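You operate a simulated robot arm through the tools that you are given. There is no shell and no other tool. Be economical: measure what you need, move in short steps, check, and stop when the job is done.

Carry out the task below with a simulated two-armed robot. There is one attempt and no reset: what you move stays moved.

Task
Take the tall green-capped bottle on the top of the parts cabinet and put it away on the top shelf of the narrow steel rack. Take the yellow filter on the top of the parts cabinet and put it away on the upper shelf of the steel rack. Put the tall blue-capped bottle on the top of the side bench away on the top shelf of the narrow steel rack. Put the green-labelled white bottle on the top of the parts cabinet. Close the boxes drawer. Put the purple-handled jug in the soak tub floor. Turn the fridge knob to 8 C. Any order will do. Set down upright: tall green-capped bottle, yellow filter, tall blue-capped bottle, green-labelled white bottle, purple-handled jug.

The check looks at the end state, three seconds after you hand in, the way a careful person would. Anything else that was tipped, shoved, dropped, spilled or broken makes it a failure.

Robot
Two 7-joint arms with two-finger parallel grippers on one trunk, on a base that drives. Base frame: it is fixed to the floor where the robot stands at the start and does not move with it; the origin is under the middle of the robot, x ahead of it, y to its left, z up; the surface under the hand at the start is at about z = 900. Lengths are in mm, angles in degrees, forces in N, time in s.
The left shoulder is at the start at [-19, 95, 1299], the right one opposite. With the tool pointing down near the work surface each hand reaches from about 180 to 600 mm from the robot's upright axis, wherever it stands, measured 20 degrees to its own side. Places, roughly: boxes drawer [300, 100, 400]; fridge knob [-4500, 1800, 800]; green-labelled white bottle [1500, -2000, 1000]; purple-handled jug [-2000, 500, 250]; soak tub floor (32x26 cm) [-760, 3280, 740]; tall blue-capped bottle (6x5x15 cm) [1300, -1200, 900]; tall green-capped bottle (6x5x15 cm) [500, 0, 1000]; top of the parts cabinet (25x51 cm) [520, 0, 900]; top shelf of the narrow steel rack (26x37 cm) [-4120, -3520, 1120]; upper shelf of the steel rack (24x144 cm) [-6700, -1420, 520]; yellow filter (5x5x9 cm) [400, 100, 900]. Payload 1.57 kg a hand.
The TCP of each hand is the grasp point between the finger pads, 30 mm short of the fingertips. In the tool frame z runs along the fingers and y along their closing line. The gripper opens to 80 mm. The fingers are 17 mm wide and 12 mm thick; the gripper's body (40 by 82 mm) begins 80 mm behind the TCP.
Orientation is told as [roll, pitch, yaw] about the base's x, y, z axes, in that order, counted from this pose: with the fingers straight down and closing along the base's y, the tool's x points along the base's -x, its y along +y and its z along -z.

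Tools
- The arms move only by the tool arm_command. It takes "left_commands", "right_commands" or both (then of equal length, played together; a hand with none holds still); each is a list of rows, each an object of numbers (a shift or turn left out is 0, a gripper value left out holds the last): "dx", "dy", "dz": the shift along the base's x, y, z in mm; "rx", "ry", "rz": the turn, a rotation vector about the base's x, y, z in degrees; "grip": the finger opening in mm, from 0 to 80. In form: [{"dx": .., "dy": .., "dz": .., "rx": .., "ry": .., "rz": .., "grip": ..}, ...]. A call has 1 to 12 rows; each row shifts and turns the commanded pose from where the row before left it. Each row takes 0.2 s and may step no farther than 50 mm and 8.6 degrees from the row before; otherwise, or with a gripper value out of range, the whole call is refused. Where a pose cannot be reached the arm comes as near as it can. A force on the tool above 40 N (or 10 N above the force at the start of the call, whichever is more), or a blocked arm, ends the call early, and 0.2 s more pass. Each finger travels about 45 mm/s and halts on what it meets, pressing with about 20 N; the grip force reading is that of the motor and also rises with nothing between the fingers. The clock runs only during rows and for 0.2 s after the last one: add rows that do not move to give the fingers time. It gives the time, the measured TCP pose, the force on the tool (base axes), the opening and the grip force at its end, in the units of the frame above (readings bear some noise), with the torque about the TCP (base axes, N m) and any sound that the robot's microphone picked up.
- Cameras (640 x 400 px; columns grow to the right, rows downward): "scene" is now at [44.1, -9.4, 1406.4]; the picture's right is [0.07, -1.00, -0.01], its down [-0.78, -0.04, -0.62] and it looks along [0.62, 0.05, -0.78] (base axes); focal length 230 px, centre (320, 200). "left" rides on the left gripper at [72, 7, -122] in its tool frame; the picture's right is [-0.09, 1.00, 0.00], its down [-0.84, -0.08, -0.54] and it looks along [-0.54, -0.05, 0.84] (tool axes); focal length 238 px, centre (320, 200). "right" rides on the right gripper at [72, -7, -122] in its tool frame; the picture's right is [0.09, 1.00, 0.00], its down [-0.84, 0.08, -0.54] and it looks along [-0.54, 0.05, 0.84] (tool axes); focal length 238 px, centre (320, 200). There is no depth. A picture from a camera that has moved, and an enlarged one, comes with that camera's place and axes in the base frame and with its lens. The place of the scene camera against the robot may be out by one fixed shift of up to 18 mm in any direction.
- snapshot(camera): a new picture of that camera. It takes no simulated time.
- move_column(by): slides the trunk up (or, below 0, down) by that many mm; the arms and the scene camera ride with it, the base frame stays. It gives what a move gives, with no picture.
- roll_base(legs): drives the robot by 1 to 6 legs, each [ahead, left, turn to the left] in mm, mm and degrees, along the robot's own axes; the way and the turn of a leg run together, so that a leg with both is an arc; at most 1500 mm and 180 degrees a leg. The arms and the cameras ride along, it lands a little off, and it stops where it bumps. It gives what a move gives.
- pan_tilt(pan, tilt): turns the head with the scene camera to pan (to the left, within 80 degrees either way) and tilt (down, from -29 to 69), counted from straight ahead of the robot. It gives what a move gives.
- inspect(camera, box): a new picture of the part [left, top, right, bottom] of that camera's present view, enlarged. It takes no simulated time.
- job_done(): hands the job in; it is judged then, once.

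Work in short steps. Places have to be worked out from the pictures, the camera data and where the tool is seen: move nearer, look again, correct. Check each grasp and each placing, and mend what went wrong. You have 186 turns and 166 pictures in all, those below and enlarged ones among them. Open the grippers and draw the arms clear of the work before you hand the job in, unless the task says otherwise; then end with one line.

The tools are called after "Emit:" as name(argument=value, ...) on one line, values as JSON. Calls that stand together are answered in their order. arm_command: Moves the arms, as the interface text tells. Its arguments: {"type":"object","properties":{"left_commands":{"type":"array","items":{"type":"object","properties":{"dx":{"type":"number"},"dy":{"type":"number"},"dz":{"type":"number"},"rx":{"type":"number"},"ry":{"type":"number"},"rz":{"type":"number"},"grip":{"type":"number"}}}},"right_commands":{"type":"array","items":{"type":"object","properties":{"dx":{"type":"number"},"dy":{"type":"number"},"dz":{"type":"number"},"rx":{"type":"number"},"ry":{"type":"number"},"rz":{"type":"number"},"grip":{"type":"number"}}}}},"required":[]} The other tools are called the same way: move_column (by) slides the trunk up or down; roll_base (legs) drives the base; pan_tilt (pan, tilt) turns the head that bears the scene camera; snapshot (camera) takes a picture; inspect (camera, box) takes an enlarged picture of a part of a camera's view; job_done () hands the job in.

At the start:

```text
time: 0.0
left_tcp_pos: [213.7, 127.5, 1112.9]
left_tool_rot: [1.4, -2.2, 1.7]
left_wrist_force: [0.5, -0.6, -0.5]
left_torque: [0.01, 0.01, 0.04]
left_width: 79.8
left_finger_force: 0.0
right_tcp_pos: [405.2, -84.2, 1166.5]
right_tool_rot: [0.9, -1.8, 0.3]
right_wrist_force: [-0.4, -0.7, 0.2]
right_torque: [0.04, 0.0, 0.05]
right_width: 80.3
right_finger_force: 0.1
trunk travel left (down, up): [-350.0, 220.0]
robot x, y, heading: [-1.8, 2.5, 0.3]
head pan, tilt: [3.6, 53.4]
```

scene: 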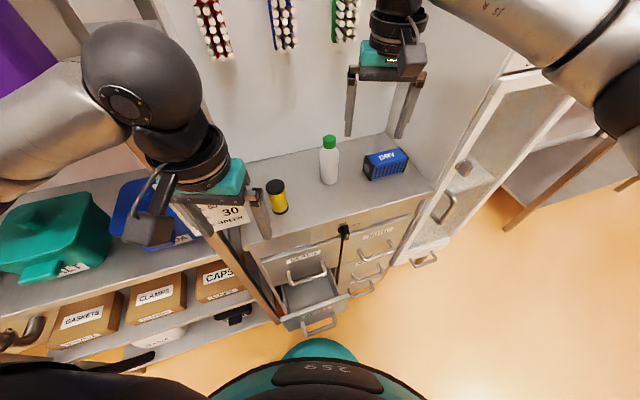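
right: 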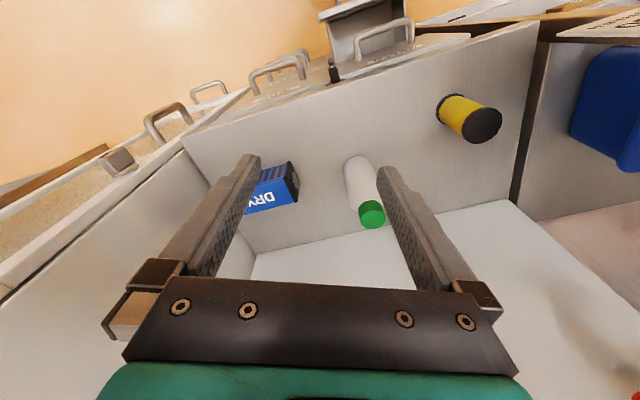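
left: 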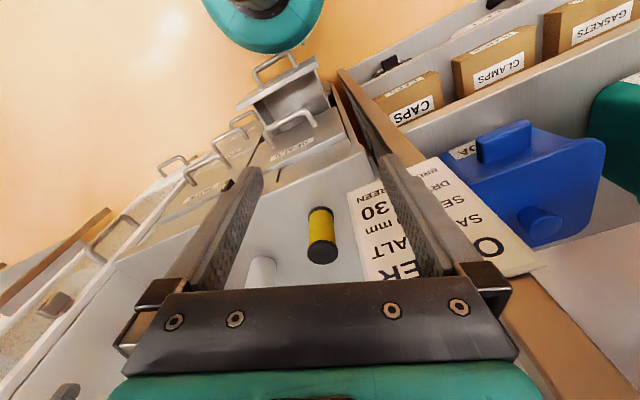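

I start by looking closer at the cabinet top, the drawer and the card that carries writing.

Emit:
inspect(camera="scene", box=[180, 120, 440, 340])

Emit:
inspect(camera="left", box=[220, 40, 560, 300])

```text
1.82 times, centred on (310, 230) of scene
camera zoom: at [44.1, -9.4, 1406.4], right [0.07, -1.0, -0.01], down [-0.78, -0.04, -0.62], along [0.62, 0.05, -0.78], focal length 418 px, centre (338, 146)
```

zoom: 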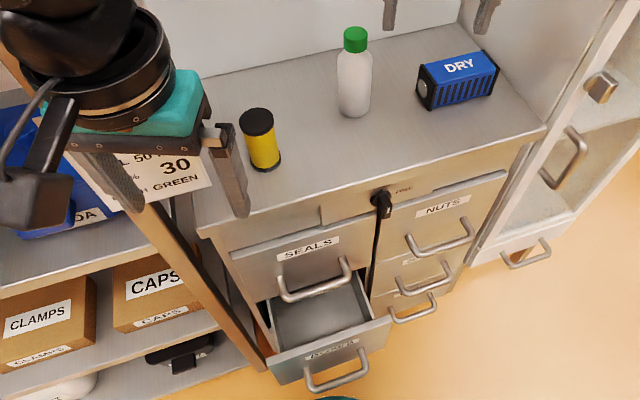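

```text
1.54 times, centred on (390, 170) of left
camera zoom: at [137.6, 130.0, 1231.0], right [0.06, 1.0, 0.03], down [0.82, -0.07, 0.57], along [0.57, -0.01, -0.82], focal length 367 px, centre (212, 246)
```

zoom: 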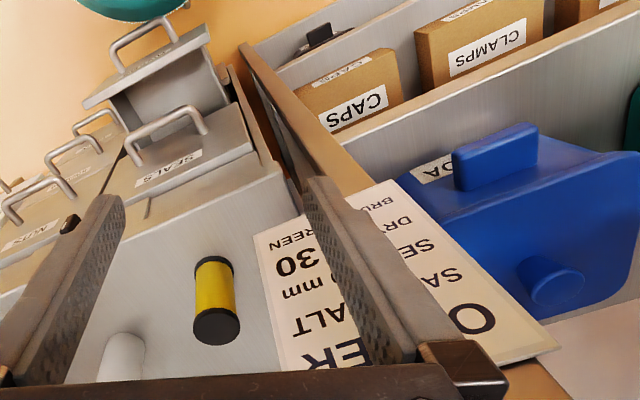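

The open lower drawer is labelled BOXES. I survey the room with the head before acting.

Emit:
pan_tilt(pan=-70, tilt=20)

Emit:
snapshot(camera="scene")

Emit:
pan_tilt(pan=70, tilt=20)

Emit:
snapshot(camera="scene")

Emit:
pan_tilt(pan=0, tilt=35)

Emit:
snapshot(camera="scene")

```text
time: 1.5
left_tcp_pos: [214.8, 129.1, 1110.5]
left_tool_rot: [1.7, -1.9, 2.2]
left_wrist_force: [1.5, -0.4, 0.6]
left_torque: [-0.01, 0.0, 0.01]
left_width: 80.0
left_finger_force: 0.1
right_tcp_pos: [407.8, -84.9, 1163.6]
right_tool_rot: [1.0, -1.7, 0.5]
right_wrist_force: [-0.3, -0.1, 0.0]
right_torque: [0.0, 0.0, -0.02]
right_width: 79.9
right_finger_force: 0.0
trunk travel left (down, up): [-350.0, 220.0]
robot x, y, heading: [-1.2, 0.7, 0.3]
head pan, tilt: [-70.0, 20.0]
```

```text
160 pictures are left
camera scene: at [5.4, -105.0, 1453.0], right [-0.94, -0.35, -0.03], down [-0.09, 0.34, -0.94], along [0.34, -0.87, -0.35], focal length 230 px, centre (320, 200)
```

scene: 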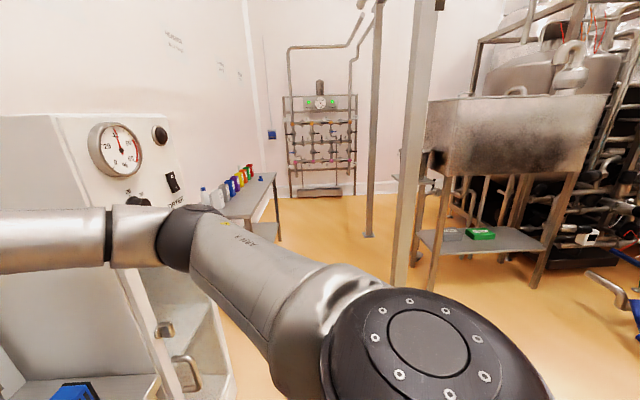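

```text
time: 3.7
left_tcp_pos: [215.6, 129.6, 1111.4]
left_tool_rot: [1.7, -2.0, 2.2]
left_wrist_force: [0.0, -0.2, 0.1]
left_torque: [-0.01, -0.02, -0.01]
left_width: 80.0
left_finger_force: 0.1
right_tcp_pos: [407.0, -84.4, 1163.9]
right_tool_rot: [0.9, -1.7, 0.5]
right_wrist_force: [0.3, 0.5, -0.4]
right_torque: [0.02, 0.03, -0.03]
right_width: 80.3
right_finger_force: 0.0
trunk travel left (down, up): [-350.0, 220.0]
robot x, y, heading: [-0.0, -0.2, 0.6]
head pan, tilt: [70.0, 20.0]
```

```text
159 pictures are left
camera scene: at [3.7, 70.3, 1456.2], right [0.94, -0.33, 0.02], down [-0.09, -0.31, -0.95], along [0.32, 0.89, -0.32], focal length 230 px, centre (320, 200)
```

scene: 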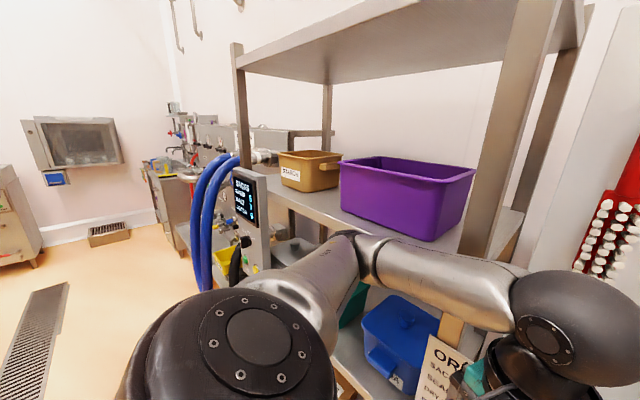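

```text
time: 5.1
left_tcp_pos: [215.6, 130.3, 1111.7]
left_tool_rot: [1.6, -2.0, 2.3]
left_wrist_force: [0.1, -0.3, -0.7]
left_torque: [0.0, 0.03, 0.0]
left_width: 80.2
left_finger_force: 0.0
right_tcp_pos: [406.7, -84.5, 1164.0]
right_tool_rot: [0.8, -1.7, 0.5]
right_wrist_force: [0.7, 0.4, -0.7]
right_torque: [-0.02, -0.02, 0.01]
right_width: 80.0
right_finger_force: 0.1
trunk travel left (down, up): [-350.0, 220.0]
robot x, y, heading: [-1.7, -3.6, 0.3]
head pan, tilt: [0.0, 35.0]
```

```text
158 pictures are left
camera scene: at [61.4, -16.1, 1432.6], right [0.01, -1.0, -0.02], down [-0.55, 0.01, -0.84], along [0.84, 0.02, -0.55], focal length 230 px, centre (320, 200)
```

scene: 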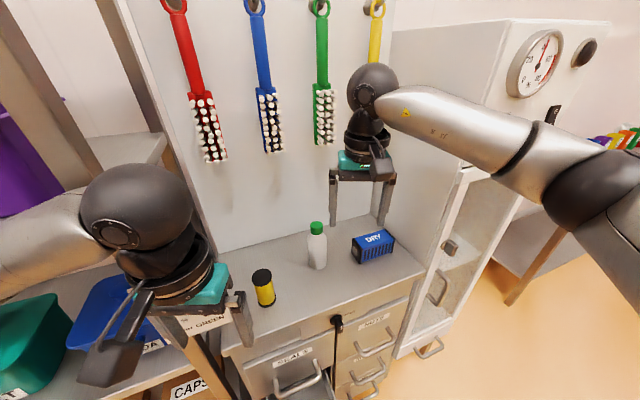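

I'll back off 250 mm, to be able to lower the trunk and see the drawer.

Emit:
roll_base(legs=[[-250, 0, 0]])

Emit:
pan_tilt(pan=0, tilt=50)

Emit:
snapshot(camera="scene")

Emit:
snapshot(camera="left")

```text
time: 6.9
left_tcp_pos: [-3.4, 142.4, 1102.7]
left_tool_rot: [0.5, -0.4, 1.8]
left_wrist_force: [0.0, 0.3, -0.9]
left_torque: [-0.04, -0.03, 0.03]
left_width: 79.9
left_finger_force: 0.0
right_tcp_pos: [190.2, -67.9, 1153.2]
right_tool_rot: [0.0, 0.0, 0.5]
right_wrist_force: [0.1, -0.1, 0.1]
right_torque: [-0.01, -0.04, 0.03]
right_width: 80.1
right_finger_force: 0.0
trunk travel left (down, up): [-350.0, 220.0]
robot x, y, heading: [-250.1, -4.4, 0.0]
head pan, tilt: [0.0, 35.0]
```

```text
time: 7.7
left_tcp_pos: [-4.3, 142.0, 1102.9]
left_tool_rot: [0.6, -0.3, 1.7]
left_wrist_force: [0.8, 0.2, -0.5]
left_torque: [0.01, 0.0, 0.03]
left_width: 80.1
left_finger_force: 0.1
right_tcp_pos: [190.2, -68.1, 1153.5]
right_tool_rot: [0.0, 0.1, 0.5]
right_wrist_force: [-0.9, 0.0, -0.1]
right_torque: [0.03, 0.0, 0.01]
right_width: 80.1
right_finger_force: 0.0
trunk travel left (down, up): [-350.0, 220.0]
robot x, y, heading: [-244.5, -4.3, 0.3]
head pan, tilt: [0.0, 50.0]
```

```text
157 pictures are left
camera scene: at [-159.3, 4.1, 1408.7], right [0.01, -1.0, 0.0], down [-0.77, -0.01, -0.64], along [0.64, 0.01, -0.77], focal length 230 px, centre (320, 200)
```

scene: 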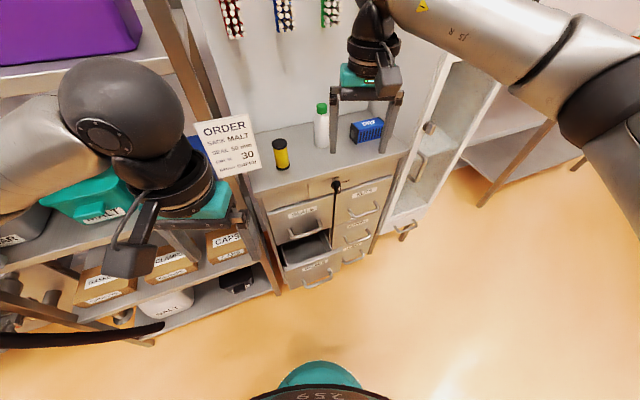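

```text
156 pictures are left
camera left: at [-75.1, 145.7, 1223.7], right [0.06, 1.0, 0.01], down [0.84, -0.06, 0.55], along [0.55, -0.02, -0.84], focal length 238 px, centre (320, 200)
```

left: 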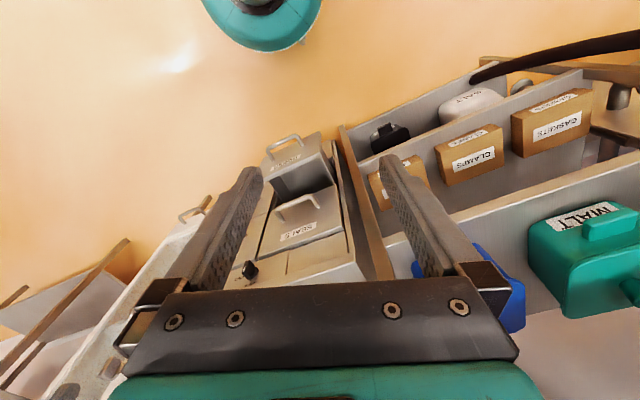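

The cabinet is turned about 22°; I put the BOXES handle near (223, 22, 350) and its travel at about 107 mm towards (0.93, 0.37). I pull the right hand back, then turn and shift the robot to face the cabinet squarely.

Emit:
arm_command(right_commands=[{"dx": -50}, {"dx": -50}, {"dx": -50}])

Emit:
roll_base(legs=[[0, 0, 22], [65, -254, 0]])

Emit:
move_column(by=-350)

Emit:
snapshot(camera="scene")

```text
time: 8.5
left_tcp_pos: [-3.9, 141.1, 1102.4]
left_tool_rot: [0.6, -0.3, 1.8]
left_wrist_force: [0.1, 0.4, 0.6]
left_torque: [0.03, 0.01, 0.04]
left_width: 79.9
left_finger_force: 0.1
right_tcp_pos: [40.3, -69.5, 1152.9]
right_tool_rot: [0.0, 0.0, 0.4]
right_wrist_force: [-0.3, -0.1, -0.3]
right_torque: [-0.02, -0.01, 0.01]
right_width: 79.7
right_finger_force: 0.1
trunk travel left (down, up): [-350.0, 220.0]
robot x, y, heading: [-247.4, 1.2, 0.2]
head pan, tilt: [0.0, 50.0]
```

```text
time: 11.5
left_tcp_pos: [80.7, 17.4, 1102.4]
left_tool_rot: [0.5, -0.3, 23.9]
left_wrist_force: [-0.2, 0.1, 0.4]
left_torque: [-0.01, 0.04, 0.02]
left_width: 79.6
left_finger_force: 0.0
right_tcp_pos: [201.4, -164.0, 1153.0]
right_tool_rot: [0.0, 0.0, 22.6]
right_wrist_force: [1.0, -0.7, 0.4]
right_torque: [0.01, 0.01, -0.01]
right_width: 80.1
right_finger_force: 0.0
trunk travel left (down, up): [-350.0, 220.0]
robot x, y, heading: [-93.2, -214.8, 22.7]
head pan, tilt: [0.0, 50.0]
```

```text
time: 14.9
left_tcp_pos: [81.7, 16.9, 752.7]
left_tool_rot: [0.6, -0.3, 23.9]
left_wrist_force: [1.3, -0.3, 1.1]
left_torque: [0.02, 0.01, -0.01]
left_width: 79.8
left_finger_force: 0.1
right_tcp_pos: [202.4, -163.0, 803.0]
right_tool_rot: [0.0, 0.0, 22.6]
right_wrist_force: [0.4, -0.2, -0.4]
right_torque: [0.01, -0.01, -0.01]
right_width: 80.1
right_finger_force: 0.1
trunk travel left (down, up): [0.0, 570.0]
robot x, y, heading: [-94.4, -212.7, 22.5]
head pan, tilt: [0.0, 50.0]
```

```text
155 pictures are left
camera scene: at [-9.3, -171.4, 1058.7], right [0.38, -0.92, 0.0], down [-0.71, -0.29, -0.64], along [0.59, 0.25, -0.77], focal length 230 px, centre (320, 200)
```

scene: 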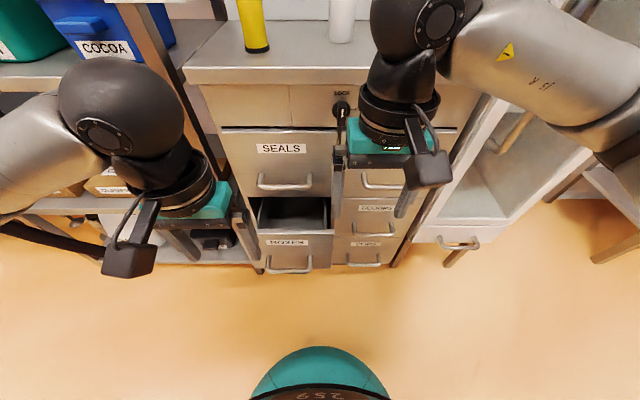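

Robot is squared up. I close the left fingers, tilt them forward ~48° and descend to above the drawer front level, then look.

Emit:
arm_command(left_commands=[{"dx": 3, "dy": -7, "dz": -40, "rx": 3.04, "ry": -7.4, "grip": 0}, {"dx": 3, "dy": -7, "dz": -40, "rx": 3.04, "ry": -7.4}, {"dx": 3, "dy": -7, "dz": -40, "rx": 3.04, "ry": -7.4}, {"dx": 3, "dy": -7, "dz": -40, "rx": 3.04, "ry": -7.4}, {"dx": 3, "dy": -7, "dz": -40, "rx": 3.04, "ry": -7.4}, {"dx": 3, "dy": -7, "dz": -40, "rx": 3.04, "ry": -7.4}, {}])

Emit:
snapshot(camera="left")

Emit:
snapshot(camera="scene")

```text
time: 16.5
left_tcp_pos: [138.5, -22.6, 504.2]
left_tool_rot: [-1.3, -48.3, 24.8]
left_wrist_force: [-0.2, 0.0, 0.1]
left_torque: [-0.01, -0.01, 0.02]
left_width: 0.0
left_finger_force: 20.4
left hand out of reach, approached as far as the arm can: row 1, 2
right_tcp_pos: [200.9, -164.5, 802.4]
right_tool_rot: [-0.1, 0.0, 22.7]
right_wrist_force: [0.2, 0.0, 0.1]
right_torque: [-0.02, 0.0, -0.03]
right_width: 80.1
right_finger_force: 0.0
trunk travel left (down, up): [0.0, 570.0]
robot x, y, heading: [-90.7, -209.0, 22.7]
head pan, tilt: [0.0, 50.0]
```

```text
154 pictures are left
camera left: at [8.5, -71.2, 531.0], right [-0.35, 0.94, 0.05], down [0.16, 0.0, 0.99], along [0.92, 0.35, -0.15], focal length 238 px, centre (320, 200)
```

left: 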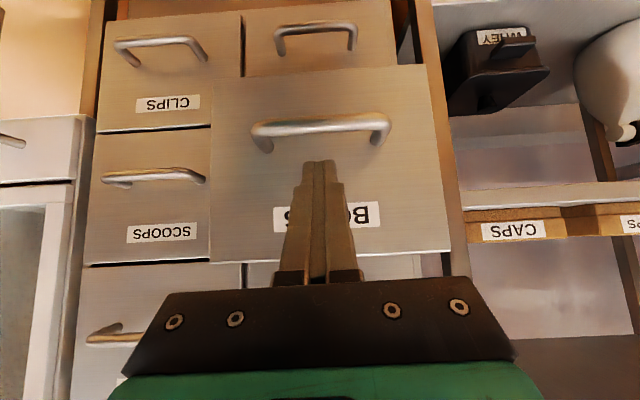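

```text
153 pictures are left
camera scene: at [-9.4, -171.4, 1058.7], right [0.38, -0.92, 0.0], down [-0.71, -0.29, -0.64], along [0.59, 0.25, -0.77], focal length 230 px, centre (320, 200)
```

scene: 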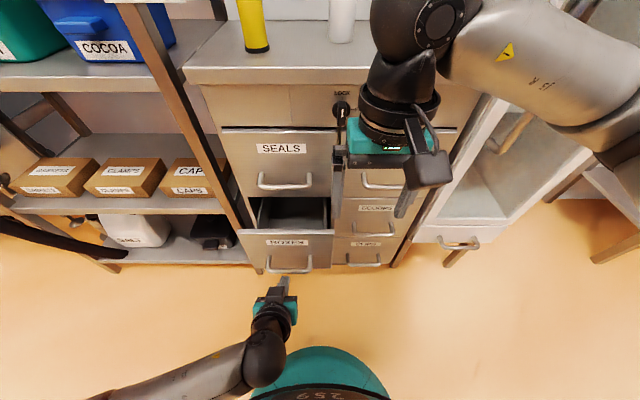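

Handle triangulates to s≈224 (along the push direction), z≈412, panel about 36 mm behind. The fingertips are lined up at label height, so I advance along (0.925, 0.38).

Emit:
arm_command(left_commands=[{"dx": 32, "dy": 13.2}, {"dx": 32, "dy": 13.2}, {"dx": 18.5, "dy": 7.6}, {"dx": 13.9, "dy": 5.7}, {"dx": 13.9, "dy": 5.7}, {"dx": 13.9, "dy": 5.7}, {"dx": 13.9, "dy": 5.7}, {"dx": 13.9, "dy": 5.7}, {"dx": 13.9, "dy": 5.7}])

Emit:
snapshot(camera="left")

```text
time: 18.5
left_tcp_pos: [303.0, 48.1, 504.8]
left_tool_rot: [-1.2, -48.3, 24.7]
left_wrist_force: [-0.8, -0.2, -0.2]
left_torque: [0.0, -0.01, -0.03]
left_width: 0.1
left_finger_force: 20.6
right_tcp_pos: [202.5, -163.4, 803.6]
right_tool_rot: [0.0, 0.0, 22.6]
right_wrist_force: [-0.6, 0.5, 0.1]
right_torque: [-0.01, -0.01, -0.02]
right_width: 80.1
right_finger_force: 0.1
trunk travel left (down, up): [0.0, 570.0]
robot x, y, heading: [-92.8, -213.9, 22.7]
head pan, tilt: [0.0, 50.0]
```

```text
152 pictures are left
camera left: at [174.9, -1.9, 531.1], right [-0.35, 0.94, 0.06], down [0.16, 0.0, 0.99], along [0.92, 0.35, -0.15], focal length 238 px, centre (320, 200)
```

left: 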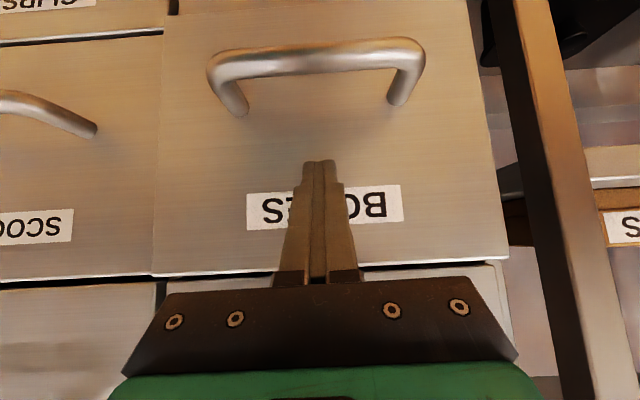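

The drawer looks close to flush, with no contact force yet; I continue in 10 mm steps till something resists.

Emit:
arm_command(left_commands=[{"dx": 9.25, "dy": 3.8}, {"dx": 9.25, "dy": 3.8}, {"dx": 9.25, "dy": 3.8}, {"dx": 9.25, "dy": 3.8}, {"dx": 9.25, "dy": 3.8}, {"dx": 9.25, "dy": 3.8}])

Emit:
snapshot(camera="left")

```text
time: 19.2
left_tcp_pos: [321.6, 51.6, 500.3]
left_tool_rot: [-1.1, -47.6, 24.8]
left_wrist_force: [-6.7, -4.0, 2.6]
left_torque: [-0.03, 0.02, -0.01]
left_width: 0.0
left_finger_force: 20.6
right_tcp_pos: [200.7, -163.9, 802.7]
right_tool_rot: [0.0, 0.0, 22.6]
right_wrist_force: [-0.5, 0.1, -0.3]
right_torque: [-0.01, -0.01, 0.0]
right_width: 80.0
right_finger_force: 0.0
trunk travel left (down, up): [0.0, 570.0]
robot x, y, heading: [-90.6, -212.4, 22.7]
head pan, tilt: [0.0, 50.0]
stopped in row 3 (left hand): the force on the tool passed its limit at 53 N (the readings are from after the stop); the commanded pose is now the measured one
```

```text
151 pictures are left
camera left: at [192.4, 3.8, 529.2], right [-0.35, 0.94, 0.05], down [0.18, 0.01, 0.98], along [0.92, 0.35, -0.17], focal length 238 px, centre (320, 200)
```

left: 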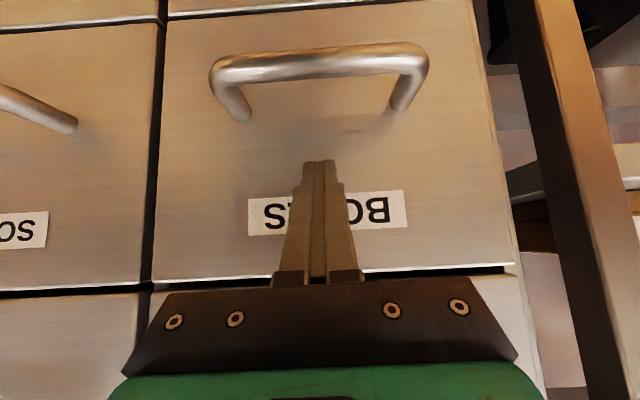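

Hard stop reached and the front appears flush. I back the hand off and check from the scene camera.

Emit:
arm_command(left_commands=[{"dx": -37, "dy": -15.2}, {"dx": -37, "dy": -15.2}, {"dx": -37, "dy": -15.2}, {"dx": -37, "dy": -15.2}, {"dx": -10, "dy": -4}])

Emit:
inspect(camera="scene", box=[180, 80, 440, 280])

Emit:
snapshot(camera="left")

```text
time: 20.4
left_tcp_pos: [163.7, -11.0, 499.5]
left_tool_rot: [-1.1, -47.7, 24.6]
left_wrist_force: [0.1, -0.4, -0.4]
left_torque: [-0.02, 0.04, -0.01]
left_width: 0.0
left_finger_force: 19.6
right_tcp_pos: [201.7, -164.0, 804.2]
right_tool_rot: [-0.1, 0.0, 22.7]
right_wrist_force: [0.3, 0.1, -0.7]
right_torque: [-0.01, -0.02, -0.02]
right_width: 80.1
right_finger_force: 0.0
trunk travel left (down, up): [0.0, 570.0]
robot x, y, heading: [-90.7, -211.5, 22.8]
head pan, tilt: [0.0, 50.0]
```

```text
2.00 times, centred on (310, 180) of scene
camera zoom: at [-9.7, -171.4, 1058.7], right [0.38, -0.92, 0.0], down [-0.71, -0.29, -0.64], along [0.59, 0.25, -0.77], focal length 459 px, centre (340, 240)
```

zoom: 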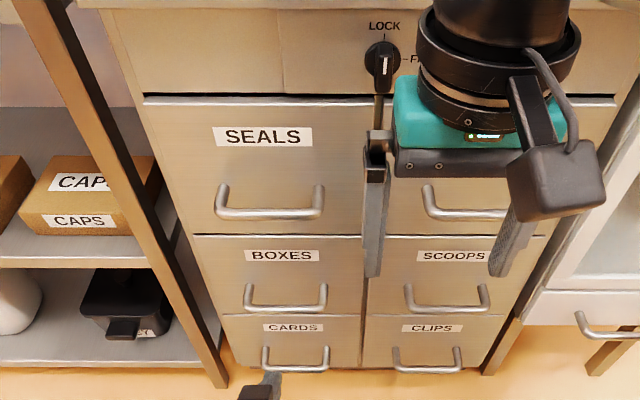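

```text
149 pictures are left
camera left: at [35.4, -59.9, 529.3], right [-0.35, 0.94, 0.06], down [0.17, 0.01, 0.98], along [0.92, 0.35, -0.17], focal length 238 px, centre (320, 200)
```

left: 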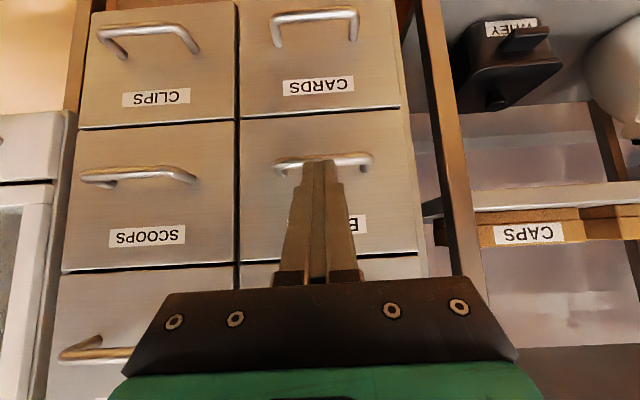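

All drawers are flush now: BOXES is closed. I raise the trunk and bring the left hand upright again, opened.

Emit:
move_column(by=350)

Emit:
arm_command(left_commands=[{"dz": 45, "rx": -3.04, "ry": 7.4, "grip": 80}, {"dz": 45, "rx": -3.04, "ry": 7.4}, {"dz": 45, "rx": -3.04, "ry": 7.4}, {"dz": 45, "rx": -3.04, "ry": 7.4}, {"dz": 45, "rx": -3.04, "ry": 7.4}, {"dz": 45, "rx": -3.04, "ry": 7.4}, {}, {}])

Emit:
snapshot(camera="scene")

Emit:
snapshot(camera="left")

Emit:
snapshot(camera="right")

```text
time: 23.9
left_tcp_pos: [164.5, -10.9, 851.2]
left_tool_rot: [-1.3, -47.7, 24.6]
left_wrist_force: [0.1, 0.0, 0.5]
left_torque: [0.02, 0.04, 0.03]
left_width: 0.0
left_finger_force: 20.3
right_tcp_pos: [201.3, -163.6, 1152.9]
right_tool_rot: [0.0, 0.0, 22.7]
right_wrist_force: [0.5, -0.1, 0.3]
right_torque: [-0.03, 0.0, -0.03]
right_width: 80.1
right_finger_force: 0.0
trunk travel left (down, up): [-350.0, 220.0]
robot x, y, heading: [-95.6, -211.6, 22.5]
head pan, tilt: [0.0, 50.0]
```

```text
time: 24.9
left_tcp_pos: [130.1, 54.9, 974.7]
left_tool_rot: [14.9, -16.3, 19.1]
left_wrist_force: [-0.9, 0.3, 0.0]
left_torque: [0.01, -0.03, 0.02]
left_width: 79.9
left_finger_force: 0.2
left hand out of reach, approached as far as the arm can: row 4, 5
right_tcp_pos: [202.4, -164.3, 1153.7]
right_tool_rot: [-0.1, -0.1, 22.6]
right_wrist_force: [0.1, -0.2, -0.3]
right_torque: [0.01, -0.03, -0.02]
right_width: 80.0
right_finger_force: 0.1
trunk travel left (down, up): [-350.0, 220.0]
robot x, y, heading: [-94.4, -214.3, 22.7]
head pan, tilt: [0.0, 50.0]
stopped in row 5 (left hand): the arm was blocked; the commanded pose is now the measured one
```

```text
148 pictures are left
camera scene: at [-10.1, -171.6, 1408.7], right [0.38, -0.92, 0.0], down [-0.71, -0.29, -0.64], along [0.59, 0.25, -0.77], focal length 230 px, centre (320, 200)
```

scene: 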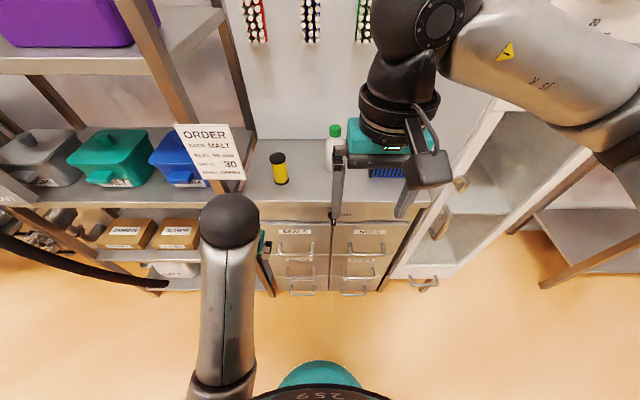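

```text
147 pictures are left
camera left: at [42.8, -2.1, 1069.0], right [-0.3, 0.91, 0.27], down [0.7, 0.01, 0.72], along [0.65, 0.41, -0.64], focal length 238 px, centre (320, 200)
```

left: 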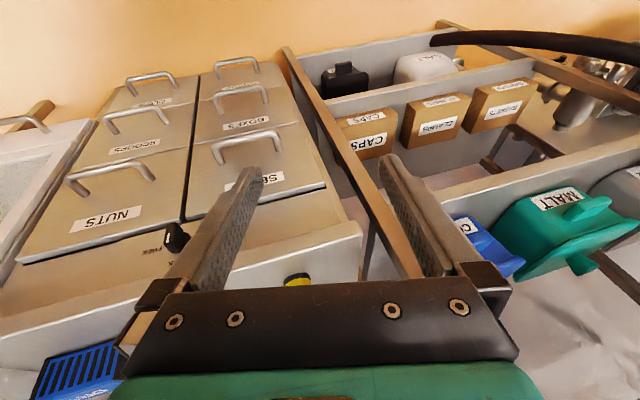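

```text
146 pictures are left
camera right: at [137.4, -197.7, 1275.4], right [-0.47, 0.88, 0.0], down [0.74, 0.39, 0.54], along [0.48, 0.25, -0.84], focal length 238 px, centre (320, 200)
```

right: 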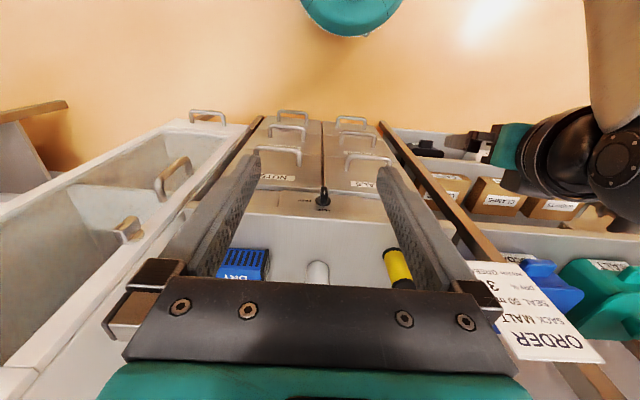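

The left arm was blocked while too near the trunk; the tool leans 22°. I move it forward and up while straightening it.

Emit:
arm_command(left_commands=[{"dx": 25, "dy": 10, "dz": 40}, {"dx": 25, "dy": 10, "dz": 40}, {"dx": 15, "dy": 5, "dz": 40, "rx": -6.6, "ry": 3.3}, {"dz": 20, "rx": -6.6, "ry": 3.3}, {"dz": 20, "rx": -6.6, "ry": 3.3}, {}])

Emit:
snapshot(camera="scene")

```text
time: 25.4
left_tcp_pos: [124.2, 134.3, 1014.1]
left_tool_rot: [28.9, -14.1, 16.9]
left_wrist_force: [-0.5, 0.3, 0.5]
left_torque: [0.02, -0.04, -0.03]
left_width: 80.1
left_finger_force: 0.0
left hand out of reach, approached as far as the arm can: row 2
right_tcp_pos: [201.6, -164.4, 1153.1]
right_tool_rot: [0.0, -0.1, 22.5]
right_wrist_force: [0.6, -0.1, 0.1]
right_torque: [0.04, -0.01, -0.01]
right_width: 80.0
right_finger_force: 0.1
trunk travel left (down, up): [-350.0, 220.0]
robot x, y, heading: [-92.4, -211.4, 22.5]
head pan, tilt: [0.0, 50.0]
stopped in row 2 (left hand): the arm was blocked; the commanded pose is now the measured one
```

```text
145 pictures are left
camera scene: at [-9.7, -171.7, 1408.7], right [0.38, -0.92, 0.0], down [-0.71, -0.29, -0.64], along [0.59, 0.25, -0.77], focal length 230 px, centre (320, 200)
```

scene: 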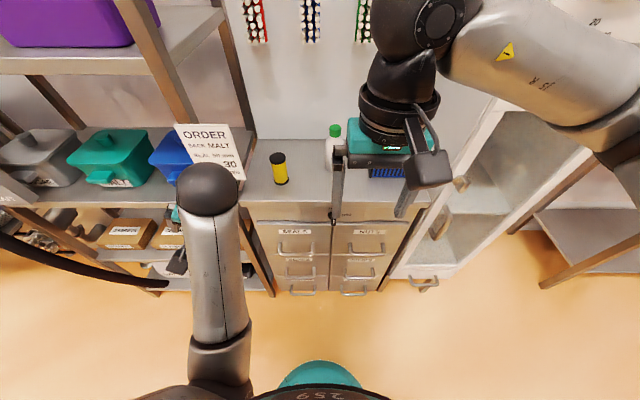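

The left wrist is near a joint limit. I back the base off for free room, then straighten the hand while bringing it inward.

Emit:
roll_base(legs=[[-200, 0, 0]])

Emit:
arm_command(left_commands=[{"dx": 8, "dy": -18, "rx": -6.3, "ry": 0.8}, {"dx": 8, "dy": -18, "rx": -6.3, "ry": 0.8}, {"dx": 8, "dy": -18, "rx": -6.3, "ry": 0.8}, {"dx": 8, "dy": -18, "rx": -6.3, "ry": 0.8}, {"dx": 8, "dy": -18, "rx": -6.3, "ry": 0.8}, {}])

Emit:
snapshot(camera="scene")

```text
time: 27.0
left_tcp_pos: [-60.0, 56.8, 1012.7]
left_tool_rot: [29.0, -14.0, 16.8]
left_wrist_force: [-0.2, -0.6, 0.1]
left_torque: [0.05, 0.0, -0.01]
left_width: 80.2
left_finger_force: 0.1
right_tcp_pos: [15.7, -240.0, 1153.3]
right_tool_rot: [0.0, 0.0, 22.5]
right_wrist_force: [-0.1, -0.3, 0.3]
right_torque: [0.01, -0.03, -0.02]
right_width: 79.9
right_finger_force: 0.1
trunk travel left (down, up): [-350.0, 220.0]
robot x, y, heading: [-276.3, -289.6, 22.8]
head pan, tilt: [0.0, 50.0]
```

```text
time: 27.5
left_tcp_pos: [-84.2, 96.3, 1019.2]
left_tool_rot: [33.0, -8.0, 18.7]
left_wrist_force: [-0.5, -0.3, 0.3]
left_torque: [0.0, 0.0, -0.03]
left_width: 79.9
left_finger_force: 0.1
left hand out of reach, approached as far as the arm can: row 2
right_tcp_pos: [16.4, -240.8, 1153.3]
right_tool_rot: [0.0, 0.1, 22.5]
right_wrist_force: [-0.5, 0.0, -0.1]
right_torque: [0.0, 0.03, 0.0]
right_width: 79.9
right_finger_force: 0.0
trunk travel left (down, up): [-350.0, 220.0]
robot x, y, heading: [-279.6, -289.6, 22.7]
head pan, tilt: [0.0, 50.0]
stopped in row 2 (left hand): the arm was blocked; the commanded pose is now the measured one
```

```text
144 pictures are left
camera scene: at [-194.6, -248.4, 1408.6], right [0.38, -0.92, 0.0], down [-0.71, -0.29, -0.64], along [0.59, 0.25, -0.77], focal length 230 px, centre (320, 200)
```

scene: 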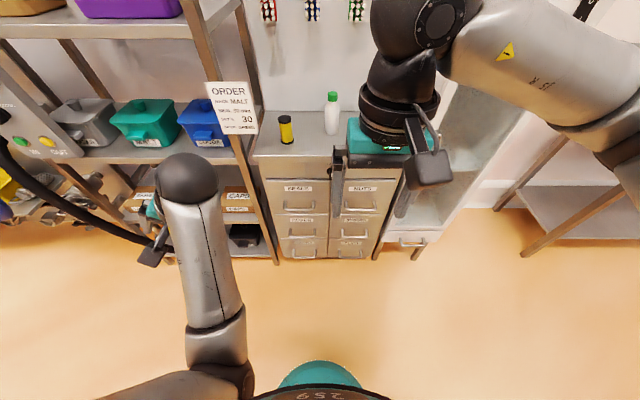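

The forearm has folded to an awkward branch. I retrace: tilt the fingers forward again, lower and move the hand out ahead, then I will straighten there.

Emit:
arm_command(left_commands=[{"dx": 23, "dy": -23.5, "dz": -25, "rx": -1.5, "ry": -6.6, "rz": -4.3}, {"dx": 23, "dy": -23.5, "dz": -25, "rx": -1.5, "ry": -6.6, "rz": -4.3}, {"dx": 23, "dy": -23.5, "dz": -25, "rx": -1.5, "ry": -6.6, "rz": -4.3}, {"dx": 23, "dy": -23.5, "dz": -25, "rx": -1.5, "ry": -6.6, "rz": -4.3}, {"dx": 23, "dy": -23.5, "dz": -25, "rx": -1.5, "ry": -6.6, "rz": -4.3}, {"dx": 23, "dy": -23.5, "dz": -25, "rx": -1.5, "ry": -6.6, "rz": -4.3}, {}])

Emit:
snapshot(camera="scene")

```text
time: 29.1
left_tcp_pos: [55.8, -30.9, 872.2]
left_tool_rot: [19.0, -45.8, -2.2]
left_wrist_force: [-0.5, -0.5, 0.0]
left_torque: [-0.02, -0.02, -0.01]
left_width: 80.0
left_finger_force: 0.2
right_tcp_pos: [16.1, -240.8, 1153.6]
right_tool_rot: [-0.1, 0.0, 22.5]
right_wrist_force: [-0.4, 0.6, -0.2]
right_torque: [0.01, 0.0, -0.01]
right_width: 80.2
right_finger_force: 0.0
trunk travel left (down, up): [-350.0, 220.0]
robot x, y, heading: [-277.5, -285.5, 22.7]
head pan, tilt: [0.0, 50.0]
```

```text
143 pictures are left
camera scene: at [-194.8, -248.3, 1408.7], right [0.38, -0.92, 0.0], down [-0.71, -0.29, -0.64], along [0.59, 0.25, -0.77], focal length 230 px, centre (320, 200)
```

scene: 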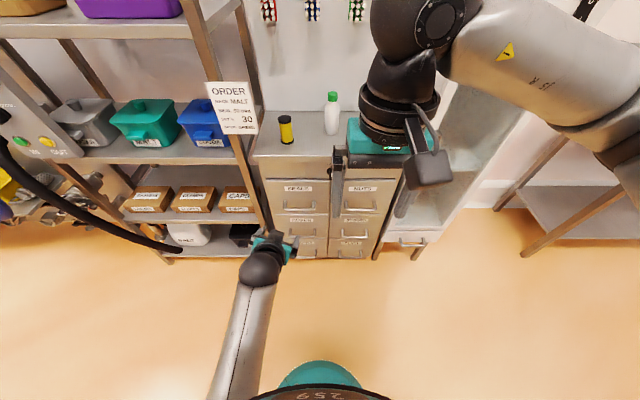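

That moved freely. Now I straighten the tool here, ahead of the robot, while rising gradually.

Emit:
arm_command(left_commands=[{"dx": 15, "dy": 6, "dz": 10, "rx": -3.24, "ry": 7.45}, {"dx": 15, "dy": 6, "dz": 15, "rx": -3.24, "ry": 7.45}, {"dz": 20, "rx": -3.24, "ry": 7.45}, {"dz": 25, "rx": -3.24, "ry": 7.45}, {"dz": 25, "rx": -3.24, "ry": 7.45}, {"dz": 25, "rx": -3.24, "ry": 7.45}, {}])

Emit:
snapshot(camera="scene")

```text
time: 30.5
left_tcp_pos: [69.8, 37.5, 961.0]
left_tool_rot: [5.4, 1.6, 11.6]
left_wrist_force: [0.2, -0.3, 0.2]
left_torque: [0.02, 0.0, 0.01]
left_width: 80.0
left_finger_force: 0.0
left hand out of reach, approached as far as the arm can: row 6
right_tcp_pos: [17.0, -240.0, 1153.4]
right_tool_rot: [-0.1, -0.1, 22.5]
right_wrist_force: [0.5, -0.5, 0.9]
right_torque: [0.01, 0.0, 0.01]
right_width: 80.2
right_finger_force: 0.1
trunk travel left (down, up): [-350.0, 220.0]
robot x, y, heading: [-279.0, -284.5, 22.7]
head pan, tilt: [0.0, 50.0]
stopped in row 7 (left hand): the arm was blocked; the commanded pose is now the measured one
```

```text
142 pictures are left
camera scene: at [-194.6, -249.2, 1408.6], right [0.38, -0.92, 0.0], down [-0.71, -0.29, -0.64], along [0.59, 0.25, -0.77], focal length 230 px, centre (320, 200)
```

scene: 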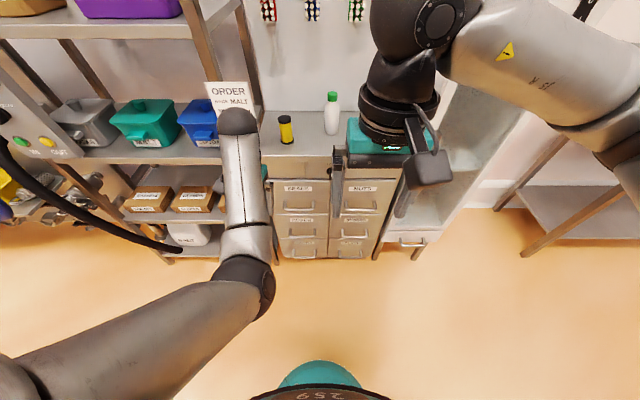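

Upright again, but with the elbow low. To flip it I'll give it room and stretch the arm out nearly straight forward, then bring it back.

Emit:
roll_base(legs=[[-300, 0, 0]])

Emit:
arm_command(left_commands=[{"dx": 16.8, "dy": 6.9, "dz": 0, "rx": 3.2, "ry": -7.77}, {"dx": 16.8, "dy": 6.9, "dz": 10, "rx": 3.2, "ry": -7.77}, {"dx": 16.8, "dy": 6.9, "dz": 20, "rx": 3.2, "ry": -7.77}, {"dx": 16.8, "dy": 6.9, "dz": 25, "rx": 3.2, "ry": -7.77}, {"dx": 16.8, "dy": 6.9, "dz": 25, "rx": 3.2, "ry": -7.77}, {"dx": 16.8, "dy": 6.9, "dz": 25, "rx": 3.2, "ry": -7.77}, {"dx": 16.8, "dy": 6.9, "dz": 25, "rx": 3.2, "ry": -7.77}, {"dx": 16.8, "dy": 6.9, "dz": 30, "rx": 3.2, "ry": -7.77}, {"dx": 16.8, "dy": 6.9, "dz": 30, "rx": 3.2, "ry": -7.77}, {"dx": 16.8, "dy": 6.9, "dz": 30, "rx": 3.2, "ry": -7.77}, {}])

Emit:
snapshot(camera="scene")

```text
time: 32.6
left_tcp_pos: [-201.4, -75.9, 961.1]
left_tool_rot: [5.5, 1.7, 11.4]
left_wrist_force: [-0.9, -1.0, 1.2]
left_torque: [0.01, -0.01, -0.02]
left_width: 79.8
left_finger_force: 0.0
right_tcp_pos: [-256.6, -354.2, 1153.0]
right_tool_rot: [0.0, 0.0, 22.6]
right_wrist_force: [-0.3, 0.9, 0.0]
right_torque: [0.0, -0.02, 0.03]
right_width: 79.6
right_finger_force: 0.0
trunk travel left (down, up): [-350.0, 220.0]
robot x, y, heading: [-550.8, -400.0, 22.6]
head pan, tilt: [0.0, 50.0]
```

```text
time: 35.0
left_tcp_pos: [-35.1, -5.0, 1180.7]
left_tool_rot: [60.4, -76.7, -33.0]
left_wrist_force: [-0.4, -0.6, 0.5]
left_torque: [0.01, -0.01, 0.0]
left_width: 80.0
left_finger_force: 0.0
right_tcp_pos: [-256.9, -353.5, 1153.9]
right_tool_rot: [0.1, 0.0, 22.6]
right_wrist_force: [0.0, -0.1, -0.7]
right_torque: [0.02, 0.01, 0.0]
right_width: 80.1
right_finger_force: 0.1
trunk travel left (down, up): [-350.0, 220.0]
robot x, y, heading: [-549.5, -402.1, 22.5]
head pan, tilt: [0.0, 50.0]
```

```text
141 pictures are left
camera scene: at [-467.9, -361.8, 1408.7], right [0.38, -0.92, 0.0], down [-0.71, -0.29, -0.64], along [0.59, 0.25, -0.77], focal length 230 px, centre (320, 200)
```

scene: 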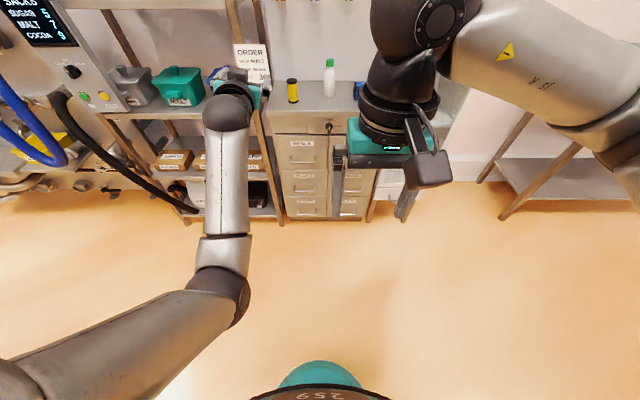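

I stretch further ahead to straighten the elbow.

Emit:
arm_command(left_commands=[{"dx": 37, "dy": 15, "dz": 10}, {"dx": 37, "dy": 15, "dz": 10}, {"dx": 37, "dy": 15, "dz": 10}, {"dx": 37, "dy": 15, "dz": 10}, {"dx": 37, "dy": 15, "dz": 10}, {}])

Emit:
snapshot(camera="scene")

```text
time: 36.4
left_tcp_pos: [112.4, 54.9, 1226.6]
left_tool_rot: [60.3, -76.6, -32.9]
left_wrist_force: [0.2, -0.2, -0.1]
left_torque: [0.0, -0.01, -0.01]
left_width: 80.2
left_finger_force: 0.1
left hand out of reach, approached as far as the arm can: row 5
right_tcp_pos: [-257.1, -354.6, 1153.3]
right_tool_rot: [-0.1, 0.0, 22.6]
right_wrist_force: [-0.2, -0.4, -0.8]
right_torque: [0.04, -0.01, 0.04]
right_width: 79.8
right_finger_force: 0.1
trunk travel left (down, up): [-350.0, 220.0]
robot x, y, heading: [-550.7, -398.6, 22.6]
head pan, tilt: [0.0, 50.0]
```

```text
140 pictures are left
camera scene: at [-468.1, -361.9, 1408.7], right [0.38, -0.92, 0.0], down [-0.71, -0.29, -0.64], along [0.59, 0.25, -0.77], focal length 230 px, centre (320, 200)
```

scene: 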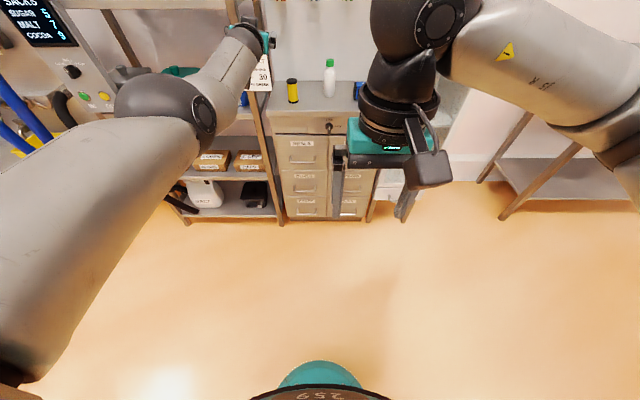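

The elbow is now up and bent outward. I draw the hand back and inward while turning the fingers down.

Emit:
arm_command(left_commands=[{"dx": -24, "dy": -15, "dz": -5, "rx": -3.2, "ry": 7.77}, {"dx": -24, "dy": -15, "dz": -9, "rx": -3.2, "ry": 7.77}, {"dx": -24, "dy": -15, "dz": -9, "rx": -3.2, "ry": 7.77}, {"dx": -24, "dy": -15, "dz": -9, "rx": -3.2, "ry": 7.77}, {"dx": -24, "dy": -15, "dz": -9, "rx": -3.2, "ry": 7.77}, {}])

Emit:
snapshot(camera="scene")

```text
time: 37.8
left_tcp_pos: [-4.2, -20.1, 1185.1]
left_tool_rot: [14.9, -39.2, 8.1]
left_wrist_force: [-0.4, 0.0, -0.5]
left_torque: [-0.03, 0.02, -0.01]
left_width: 80.1
left_finger_force: 0.0
right_tcp_pos: [-257.0, -353.4, 1153.4]
right_tool_rot: [-0.1, 0.0, 22.6]
right_wrist_force: [-0.9, 0.3, -0.5]
right_torque: [0.02, 0.01, 0.02]
right_width: 80.2
right_finger_force: 0.1
trunk travel left (down, up): [-350.0, 220.0]
robot x, y, heading: [-549.3, -398.4, 22.5]
head pan, tilt: [0.0, 50.0]
```

```text
139 pictures are left
camera scene: at [-467.7, -361.7, 1408.6], right [0.38, -0.92, 0.0], down [-0.71, -0.29, -0.64], along [0.59, 0.25, -0.77], focal length 230 px, centre (320, 200)
```

scene: 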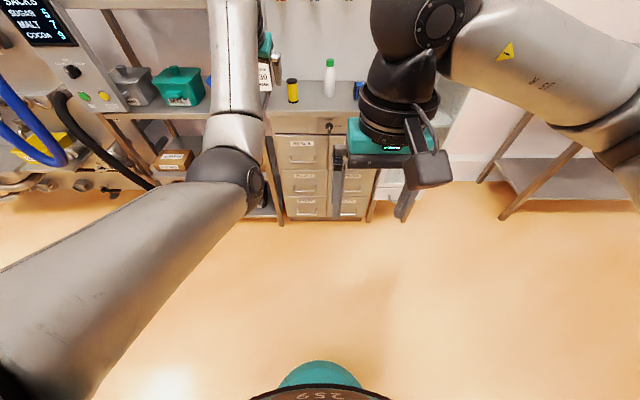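

The elbow dropped under again. I turn the tool upright at a lower height, then yaw the hand clockwise to drag the elbow outward.

Emit:
arm_command(left_commands=[{"dx": -18, "dy": -8, "dz": -40, "rx": -4.3, "ry": 7.1}, {"dx": -18, "dy": -8, "dz": -40, "rx": -4.3, "ry": 7.1}, {"dx": -18, "dy": -8, "dz": -40, "rx": -4.3, "ry": 7.1}, {"dx": -18, "dy": -8, "dz": -40, "rx": -4.3, "ry": 7.1}, {"dx": -18, "dy": -8, "dz": -40, "rx": -4.3, "ry": 7.1}, {"rz": -8}, {"rz": -8}, {"rz": -8}, {"rz": -8}, {"rz": -8}, {"rz": -8}, {}])

Emit:
snapshot(camera="scene")

```text
time: 40.4
left_tcp_pos: [-95.4, -60.4, 985.1]
left_tool_rot: [-0.1, -0.1, -34.5]
left_wrist_force: [-0.2, 0.3, 0.0]
left_torque: [0.04, -0.01, 0.0]
left_width: 80.0
left_finger_force: 0.1
right_tcp_pos: [-257.4, -354.6, 1153.2]
right_tool_rot: [0.0, -0.1, 22.5]
right_wrist_force: [-0.1, -0.2, 0.0]
right_torque: [-0.01, -0.01, 0.03]
right_width: 79.8
right_finger_force: 0.1
trunk travel left (down, up): [-350.0, 220.0]
robot x, y, heading: [-548.3, -402.0, 22.4]
head pan, tilt: [0.0, 50.0]
```

```text
138 pictures are left
camera scene: at [-467.7, -361.8, 1408.7], right [0.38, -0.92, 0.0], down [-0.71, -0.29, -0.64], along [0.59, 0.25, -0.77], focal length 230 px, centre (320, 200)
```

scene: 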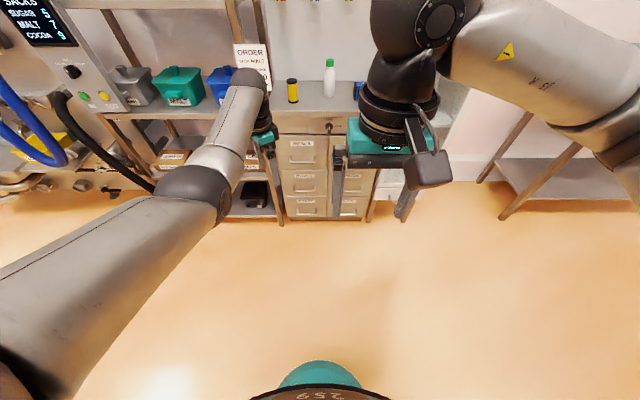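

The yaw works, the elbow is moving outward. More of the same, with a slow retreat and rise.

Emit:
arm_command(left_commands=[{"rz": -8}, {"rz": -8}, {"rz": -8}, {"rz": -8}, {"dx": -18, "dy": -8, "dz": 20, "rz": -8}, {"dx": -18, "dy": -8, "dz": 20}, {"dx": -18, "dy": -8, "dz": 20}, {"dx": -18, "dy": -8, "dz": 20}, {"dx": -18, "dy": -8, "dz": 20}, {}])

Emit:
snapshot(camera="scene")

```text
time: 42.6
left_tcp_pos: [-185.7, -100.1, 1084.0]
left_tool_rot: [-0.2, -0.2, -74.5]
left_wrist_force: [0.1, -0.1, 0.5]
left_torque: [0.01, 0.04, -0.02]
left_width: 80.0
left_finger_force: 0.0
right_tcp_pos: [-256.6, -353.5, 1153.7]
right_tool_rot: [0.0, 0.1, 22.6]
right_wrist_force: [-0.6, 0.3, -0.2]
right_torque: [0.03, -0.02, 0.02]
right_width: 80.3
right_finger_force: 0.1
trunk travel left (down, up): [-350.0, 220.0]
robot x, y, heading: [-549.3, -400.9, 22.8]
head pan, tilt: [0.0, 50.0]
```

```text
137 pictures are left
camera scene: at [-467.6, -361.8, 1408.6], right [0.38, -0.92, 0.0], down [-0.71, -0.29, -0.64], along [0.59, 0.25, -0.77], focal length 230 px, centre (320, 200)
```

scene: 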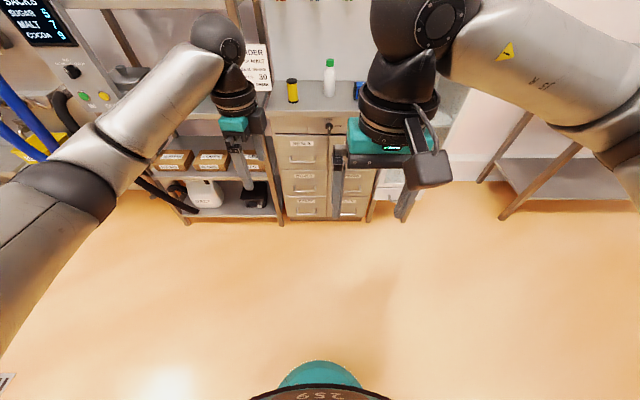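

Elbow is out like the right arm's. I yaw the hand back to the robot's heading while drawing it in.

Emit:
arm_command(left_commands=[{"dx": -14, "dy": -6, "dz": 3, "rz": 8}, {"dx": -14, "dy": -6, "dz": 3, "rz": 8}, {"dx": -14, "dy": -6, "dz": 3, "rz": 8}, {"dx": -14, "dy": -6, "dz": 3, "rz": 8}, {"dx": -14, "dy": -6, "dz": 3, "rz": 8}, {"dx": -14, "dy": -6, "dz": 3, "rz": 8}, {"dx": -14, "dy": -6, "dz": 3, "rz": 8}, {"dx": -14, "dy": -6, "dz": 3, "rz": 8}, {"dx": -14, "dy": -6, "dz": 3, "rz": 8}, {"dx": -14, "dy": -6, "dz": 3, "rz": 8}, {"rz": 8}, {"rz": 8}])

Emit:
snapshot(camera="scene")

```text
time: 45.2
left_tcp_pos: [-324.8, -160.8, 1115.3]
left_tool_rot: [-0.1, -0.2, 21.8]
left_wrist_force: [1.0, 0.0, 0.1]
left_torque: [0.01, 0.03, -0.02]
left_width: 79.9
left_finger_force: 0.1
right_tcp_pos: [-256.4, -353.5, 1153.1]
right_tool_rot: [-0.1, 0.0, 22.5]
right_wrist_force: [1.0, -0.2, 0.0]
right_torque: [-0.03, 0.01, 0.0]
right_width: 79.9
right_finger_force: 0.1
trunk travel left (down, up): [-350.0, 220.0]
robot x, y, heading: [-549.2, -401.3, 22.7]
head pan, tilt: [0.0, 50.0]
```

```text
136 pictures are left
camera scene: at [-467.8, -361.8, 1408.7], right [0.38, -0.92, 0.0], down [-0.71, -0.29, -0.64], along [0.59, 0.25, -0.77], focal length 230 px, centre (320, 200)
```

scene: 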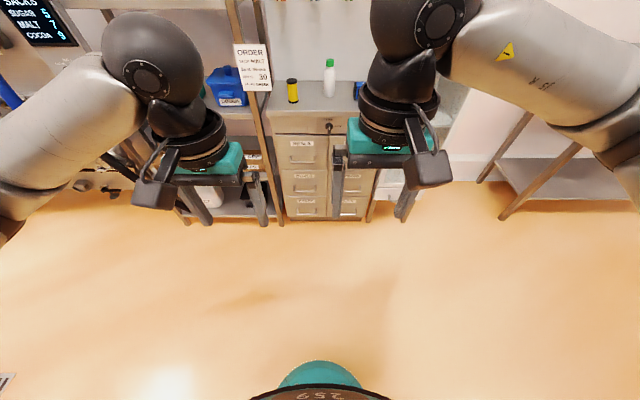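

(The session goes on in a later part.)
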